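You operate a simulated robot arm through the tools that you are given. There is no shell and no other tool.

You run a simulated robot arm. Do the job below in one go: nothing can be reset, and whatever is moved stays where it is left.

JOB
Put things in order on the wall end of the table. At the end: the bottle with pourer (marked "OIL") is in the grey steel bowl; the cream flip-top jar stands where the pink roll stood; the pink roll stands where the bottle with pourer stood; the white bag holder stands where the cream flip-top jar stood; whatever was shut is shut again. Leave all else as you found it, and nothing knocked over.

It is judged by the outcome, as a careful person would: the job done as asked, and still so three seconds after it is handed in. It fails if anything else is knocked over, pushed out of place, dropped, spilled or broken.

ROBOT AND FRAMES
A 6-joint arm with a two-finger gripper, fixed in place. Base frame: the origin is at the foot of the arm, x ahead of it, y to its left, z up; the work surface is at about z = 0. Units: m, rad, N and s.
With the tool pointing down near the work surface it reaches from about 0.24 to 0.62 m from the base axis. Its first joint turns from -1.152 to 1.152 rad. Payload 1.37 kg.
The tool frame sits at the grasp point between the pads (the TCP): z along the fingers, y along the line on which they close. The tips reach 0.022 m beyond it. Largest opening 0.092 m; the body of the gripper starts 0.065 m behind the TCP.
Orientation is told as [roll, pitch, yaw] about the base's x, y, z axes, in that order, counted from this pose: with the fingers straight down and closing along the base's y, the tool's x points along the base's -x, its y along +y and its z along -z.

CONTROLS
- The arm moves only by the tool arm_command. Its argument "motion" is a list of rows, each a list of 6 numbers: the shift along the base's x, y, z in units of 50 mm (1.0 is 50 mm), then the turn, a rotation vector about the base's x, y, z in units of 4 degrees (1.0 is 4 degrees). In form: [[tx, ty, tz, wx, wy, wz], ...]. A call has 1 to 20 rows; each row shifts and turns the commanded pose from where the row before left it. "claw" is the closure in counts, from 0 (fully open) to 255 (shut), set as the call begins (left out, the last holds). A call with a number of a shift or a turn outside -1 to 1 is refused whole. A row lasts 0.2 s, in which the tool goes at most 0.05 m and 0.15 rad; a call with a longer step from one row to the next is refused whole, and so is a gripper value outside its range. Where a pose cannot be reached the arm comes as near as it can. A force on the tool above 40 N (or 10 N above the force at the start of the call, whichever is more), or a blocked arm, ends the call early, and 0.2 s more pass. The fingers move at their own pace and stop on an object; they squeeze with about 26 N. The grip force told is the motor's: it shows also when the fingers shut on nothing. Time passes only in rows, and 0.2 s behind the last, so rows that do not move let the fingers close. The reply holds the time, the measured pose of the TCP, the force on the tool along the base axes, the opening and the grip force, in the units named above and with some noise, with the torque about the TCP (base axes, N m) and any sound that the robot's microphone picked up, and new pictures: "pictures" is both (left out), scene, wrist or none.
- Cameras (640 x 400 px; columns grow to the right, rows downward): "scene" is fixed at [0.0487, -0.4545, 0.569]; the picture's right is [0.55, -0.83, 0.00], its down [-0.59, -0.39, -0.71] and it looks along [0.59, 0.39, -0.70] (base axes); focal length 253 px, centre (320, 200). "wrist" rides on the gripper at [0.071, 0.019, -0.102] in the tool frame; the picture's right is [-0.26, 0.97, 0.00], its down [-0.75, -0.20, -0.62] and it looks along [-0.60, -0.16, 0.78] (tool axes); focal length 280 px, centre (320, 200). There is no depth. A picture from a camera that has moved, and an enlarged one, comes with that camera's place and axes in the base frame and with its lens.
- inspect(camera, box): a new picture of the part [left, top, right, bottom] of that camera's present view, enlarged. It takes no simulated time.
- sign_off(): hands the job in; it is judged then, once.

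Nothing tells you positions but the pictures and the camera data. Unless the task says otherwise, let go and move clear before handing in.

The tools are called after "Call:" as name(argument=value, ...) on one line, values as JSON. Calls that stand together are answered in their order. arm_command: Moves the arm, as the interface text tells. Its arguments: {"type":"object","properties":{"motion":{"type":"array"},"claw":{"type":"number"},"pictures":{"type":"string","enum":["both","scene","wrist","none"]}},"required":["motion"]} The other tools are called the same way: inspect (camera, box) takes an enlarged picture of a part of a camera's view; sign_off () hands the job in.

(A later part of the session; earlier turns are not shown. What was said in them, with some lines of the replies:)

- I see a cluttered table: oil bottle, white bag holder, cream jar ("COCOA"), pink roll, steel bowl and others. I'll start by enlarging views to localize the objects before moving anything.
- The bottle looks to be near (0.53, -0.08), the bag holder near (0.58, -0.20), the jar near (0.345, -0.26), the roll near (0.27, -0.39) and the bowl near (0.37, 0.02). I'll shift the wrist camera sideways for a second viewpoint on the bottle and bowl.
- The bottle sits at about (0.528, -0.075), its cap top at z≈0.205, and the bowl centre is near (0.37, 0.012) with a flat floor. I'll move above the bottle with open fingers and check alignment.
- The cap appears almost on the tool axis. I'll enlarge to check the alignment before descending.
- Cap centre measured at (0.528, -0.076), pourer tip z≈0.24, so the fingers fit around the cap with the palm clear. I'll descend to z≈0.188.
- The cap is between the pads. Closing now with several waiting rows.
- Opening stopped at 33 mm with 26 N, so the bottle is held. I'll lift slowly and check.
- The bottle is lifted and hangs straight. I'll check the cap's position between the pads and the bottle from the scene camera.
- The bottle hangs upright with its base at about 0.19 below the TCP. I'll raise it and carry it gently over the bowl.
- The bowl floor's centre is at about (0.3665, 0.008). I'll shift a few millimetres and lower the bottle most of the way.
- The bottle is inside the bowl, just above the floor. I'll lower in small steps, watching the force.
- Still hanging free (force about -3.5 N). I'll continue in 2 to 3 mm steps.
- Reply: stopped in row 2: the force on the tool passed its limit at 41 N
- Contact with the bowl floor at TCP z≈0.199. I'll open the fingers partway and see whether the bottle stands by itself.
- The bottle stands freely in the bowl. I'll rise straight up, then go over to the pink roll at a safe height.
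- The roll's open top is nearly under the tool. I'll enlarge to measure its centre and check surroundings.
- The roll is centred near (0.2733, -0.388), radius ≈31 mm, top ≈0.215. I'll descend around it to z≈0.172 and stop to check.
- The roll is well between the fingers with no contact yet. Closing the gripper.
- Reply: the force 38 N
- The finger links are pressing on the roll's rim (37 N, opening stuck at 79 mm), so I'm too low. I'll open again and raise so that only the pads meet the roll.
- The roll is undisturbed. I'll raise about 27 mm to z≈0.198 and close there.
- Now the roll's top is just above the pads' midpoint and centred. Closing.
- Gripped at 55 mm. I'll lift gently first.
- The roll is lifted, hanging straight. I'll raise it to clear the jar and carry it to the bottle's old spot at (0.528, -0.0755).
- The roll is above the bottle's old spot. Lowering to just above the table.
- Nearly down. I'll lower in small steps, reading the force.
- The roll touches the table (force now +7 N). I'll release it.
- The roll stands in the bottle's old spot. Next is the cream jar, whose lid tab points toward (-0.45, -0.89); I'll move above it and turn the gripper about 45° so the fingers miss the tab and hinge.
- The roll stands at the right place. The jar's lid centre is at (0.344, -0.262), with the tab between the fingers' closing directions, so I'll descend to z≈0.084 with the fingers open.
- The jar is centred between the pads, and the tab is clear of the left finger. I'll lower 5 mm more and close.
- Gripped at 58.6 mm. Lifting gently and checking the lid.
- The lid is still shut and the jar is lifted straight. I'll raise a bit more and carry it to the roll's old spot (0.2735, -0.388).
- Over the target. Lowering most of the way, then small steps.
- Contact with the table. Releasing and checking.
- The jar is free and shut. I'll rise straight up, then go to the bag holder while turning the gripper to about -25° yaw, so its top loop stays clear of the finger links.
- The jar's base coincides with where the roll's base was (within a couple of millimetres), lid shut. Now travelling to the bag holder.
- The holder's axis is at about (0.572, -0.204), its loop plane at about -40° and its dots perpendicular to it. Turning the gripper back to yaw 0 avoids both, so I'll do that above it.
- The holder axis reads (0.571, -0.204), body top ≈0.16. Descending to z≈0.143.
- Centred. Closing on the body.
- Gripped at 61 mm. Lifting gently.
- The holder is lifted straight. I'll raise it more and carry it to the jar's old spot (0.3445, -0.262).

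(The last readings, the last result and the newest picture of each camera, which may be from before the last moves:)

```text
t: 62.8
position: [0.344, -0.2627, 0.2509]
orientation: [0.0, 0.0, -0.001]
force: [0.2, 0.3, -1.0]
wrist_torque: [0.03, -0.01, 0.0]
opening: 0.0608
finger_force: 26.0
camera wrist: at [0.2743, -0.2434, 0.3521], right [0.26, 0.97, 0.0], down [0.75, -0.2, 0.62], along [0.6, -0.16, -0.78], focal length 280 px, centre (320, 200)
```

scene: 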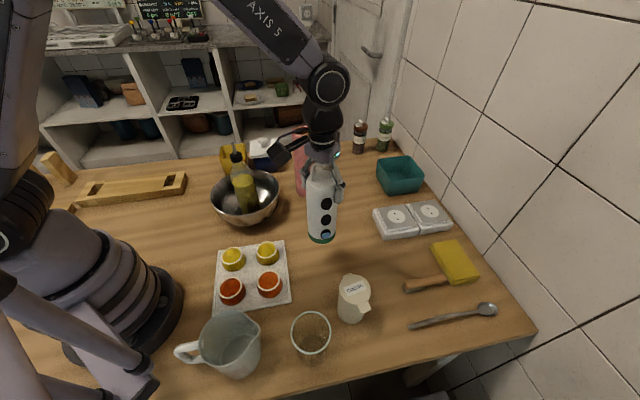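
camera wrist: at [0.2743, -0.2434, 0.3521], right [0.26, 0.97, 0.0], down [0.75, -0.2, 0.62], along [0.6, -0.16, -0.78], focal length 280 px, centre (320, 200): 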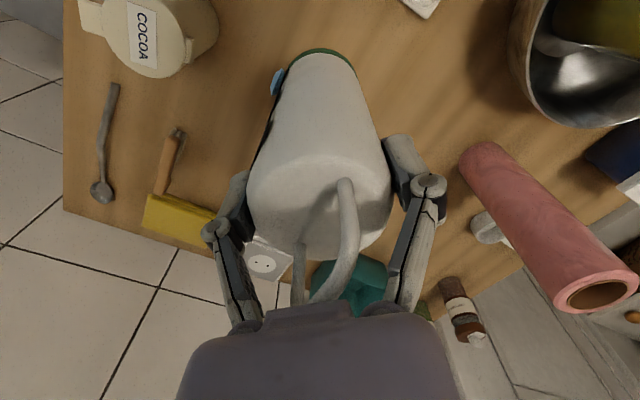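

Over the jar's old spot. Lowering to about 10 mm above the table.

Call:
arm_command(motion=[[0.0, 0.01, -0.3, 0, 0, 0], [0, 0, -0.5, 0, 0, 0], [0, 0, -0.5, 0, 0, 0], [0, 0, -0.4, 0, 0, 0], [0, 0, -0.2, 0, 0, 0], [0, 0, 0, 0, 0, 0]], claw=255, pictures="scene")

Call:
arm_command(motion=[[0, 0, -0.06, 0, 0, 0], [0, 0, 0, 0, 0, 0]], claw=255, pictures="none")

Call:
arm_command(motion=[[0, 0, -0.05, 0, 0, 0], [0, 0, 0, 0, 0, 0]], claw=255, pictures="none")

```text
t: 64.2
position: [0.3441, -0.2625, 0.1572]
orientation: [0.0, 0.0, 0.001]
force: [-0.4, 0.2, -1.1]
wrist_torque: [0.03, 0.01, 0.03]
opening: 0.0607
finger_force: 26.1
```

scene: 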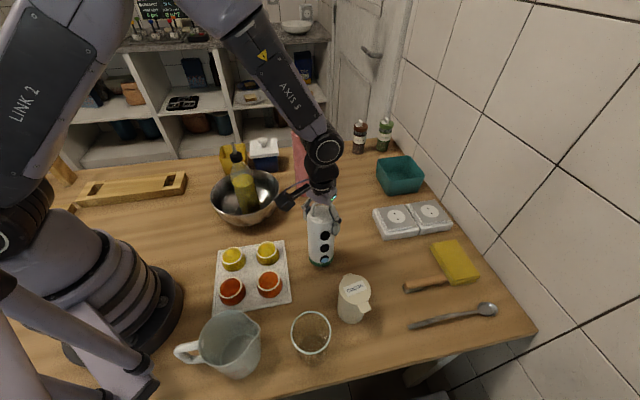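

```text
t: 64.8
position: [0.3443, -0.2626, 0.153]
orientation: [0.0, -0.001, 0.0]
force: [-0.9, 0.5, -0.5]
wrist_torque: [-0.04, -0.01, 0.03]
opening: 0.0608
finger_force: 26.1
```

```text
t: 65.4
position: [0.3446, -0.2615, 0.1519]
orientation: [0.0, -0.001, -0.001]
force: [-0.2, 0.3, -0.7]
wrist_torque: [0.01, 0.01, -0.02]
opening: 0.061
finger_force: 26.5
```

Call:
arm_command(motion=[[0, 0, -0.05, 0, 0, 0], [0, 0, 0, 0, 0, 0]], claw=255, pictures="none")

Call:
arm_command(motion=[[0, 0, -0.05, 0, 0, 0], [0, 0, 0, 0, 0, 0]], claw=255, pictures="none")

```text
t: 66.0
position: [0.3438, -0.2614, 0.1484]
orientation: [0.0, 0.0, 0.0]
force: [-0.2, 0.4, -0.8]
wrist_torque: [-0.02, 0.02, -0.04]
opening: 0.0609
finger_force: 26.4
```

```text
t: 66.6
position: [0.3446, -0.262, 0.1464]
orientation: [0.0, 0.0, -0.001]
force: [0.0, 0.8, -0.8]
wrist_torque: [0.0, 0.0, 0.0]
opening: 0.061
finger_force: 26.2
```

Call:
arm_command(motion=[[0, 0, -0.04, 0, 0, 0], [0, 0, 0, 0, 0, 0]], claw=255, pictures="none")

Call:
inspect(camera="scene", box=[270, 180, 370, 280])

```text
t: 67.2
position: [0.3442, -0.2612, 0.1447]
orientation: [-0.002, 0.0, 0.001]
force: [-3.8, 1.5, 14.5]
wrist_torque: [0.23, 0.36, 0.03]
opening: 0.0608
finger_force: 26.7
```

```text
4.00 times, centred on (320, 230) of scene
camera zoom: at [0.0486, -0.4545, 0.569], right [0.55, -0.83, 0.0], down [-0.59, -0.39, -0.71], along [0.59, 0.39, -0.7], focal length 1013 px, centre (320, 80)
```

zoom: 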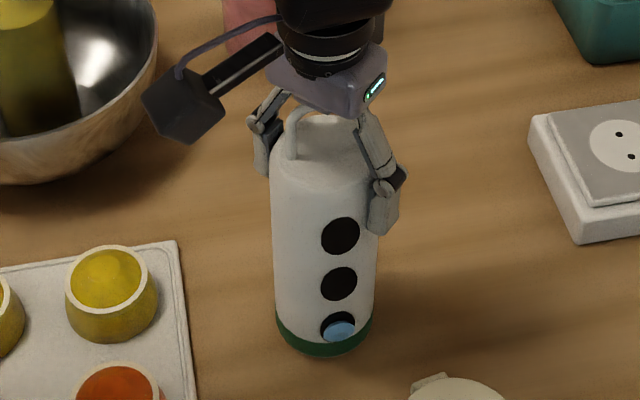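

The holder's base is on the table and matches the jar's original base position. Releasing.

Call:
arm_command(motion=[[0, 0, 0, 0, 0, 0], [0, 0, 0, 0, 0, 0], [0, 0, 0, 0, 0, 0]], claw=5, pictures="both")

```text
t: 68.0
position: [0.3443, -0.2635, 0.1451]
orientation: [0.001, 0.0, 0.002]
force: [0.3, -0.2, 0.4]
wrist_torque: [-0.01, 0.01, 0.0]
opening: 0.0902
finger_force: 0.1
camera wrist: at [0.2739, -0.2422, 0.2444], right [0.26, 0.97, 0.0], down [0.75, -0.2, 0.62], along [0.6, -0.16, -0.78], focal length 280 px, centre (320, 200)
```

scene: 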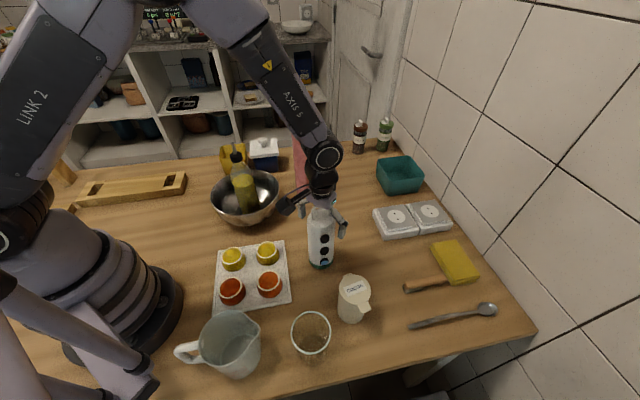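
wrist: 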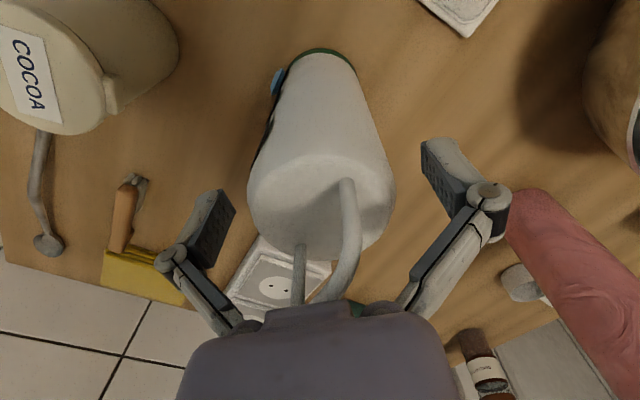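

Released and standing. I'll rise straight up well clear and look at everything.

Call:
arm_command(motion=[[0, 0, 0.3, 0, 0, 0], [0, 0, 0.6, 0, 0, 0], [0, 0, 0.9, 0, 0, 0], [0, 0, 0.9, 0, 0, 0], [0, 0, 0.9, 0, 0, 0], [0, 0, 0.6, 0, 0, 0], [0, 0, 0, 0, 0, 0], [0, 0, 0, 0, 0, 0]], claw=5)

Call:
inspect(camera="scene", box=[200, 110, 440, 260])

Call:
inspect(camera="scene", box=[170, 220, 410, 370])

```text
t: 69.8
position: [0.3447, -0.2616, 0.3545]
orientation: [0.0, 0.0, 0.0]
force: [0.9, 0.1, -1.1]
wrist_torque: [-0.01, -0.03, -0.03]
opening: 0.09
finger_force: 0.1
camera wrist: at [0.2741, -0.2416, 0.4543], right [0.26, 0.97, 0.0], down [0.75, -0.2, 0.62], along [0.6, -0.16, -0.78], focal length 280 px, centre (320, 200)
```

scene: 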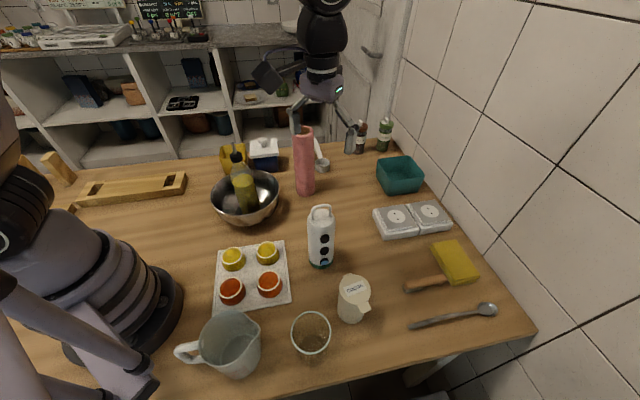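
wrist: 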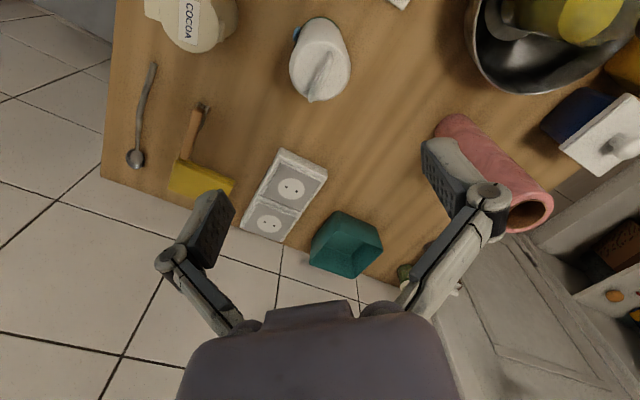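

```text
2.67 times, centred on (320, 185) of scene
camera zoom: at [0.0487, -0.4545, 0.569], right [0.55, -0.83, 0.0], down [-0.59, -0.39, -0.71], along [0.59, 0.39, -0.7], focal length 675 px, centre (320, 240)
```

zoom: 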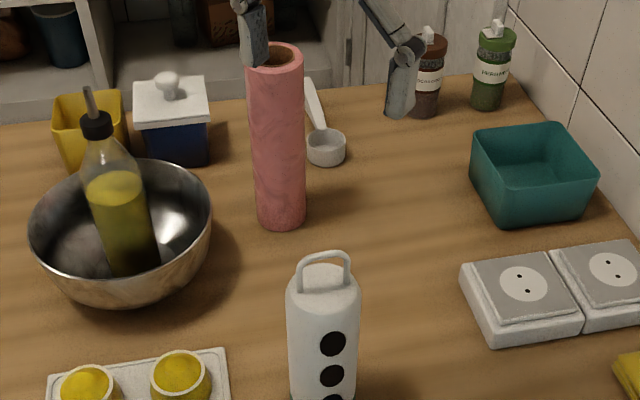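

```text
2.67 times, centred on (290, 295) of scene
camera zoom: at [0.0487, -0.4545, 0.569], right [0.55, -0.83, 0.0], down [-0.59, -0.39, -0.71], along [0.59, 0.39, -0.7], focal length 675 px, centre (400, -53)
```

zoom: 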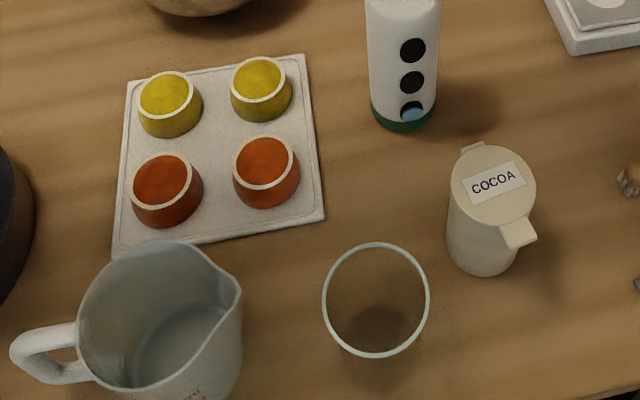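

Everything checks out in the enlarged views. The oil bottle stands in the bowl. The roll, jar and holder bases sit within a pixel or two of the spots they were meant to take. The jar lid is shut, nothing else has moved, and the gripper is empty and clear, so I'm handing in.

Call:
sign_off()

```text
The job is handed in.
```

The job is done and handed in. The last pictures before hand-in showed everything where you asked:

- **Oil bottle:** it stands upright in the grey steel bowl, and the bowl has not moved.
- **Pink roll:** it stands where the oil bottle stood.
- **Cream jar:** it stands where the pink roll stood, with its lid still shut.
- **White bag holder:** it stands where the cream jar stood.

Each of the three bases lines up in the pictures to within a few millimetres of its target spot. I saw nothing else moved, knocked over or spilled, and the gripper is open and clear of the table.

My first try at the roll was too low: the finger links pressed on its rim with about 37 N. I opened, raised the gripper and gripped it again. The roll stayed in place, and I saw no mark on it afterwards.
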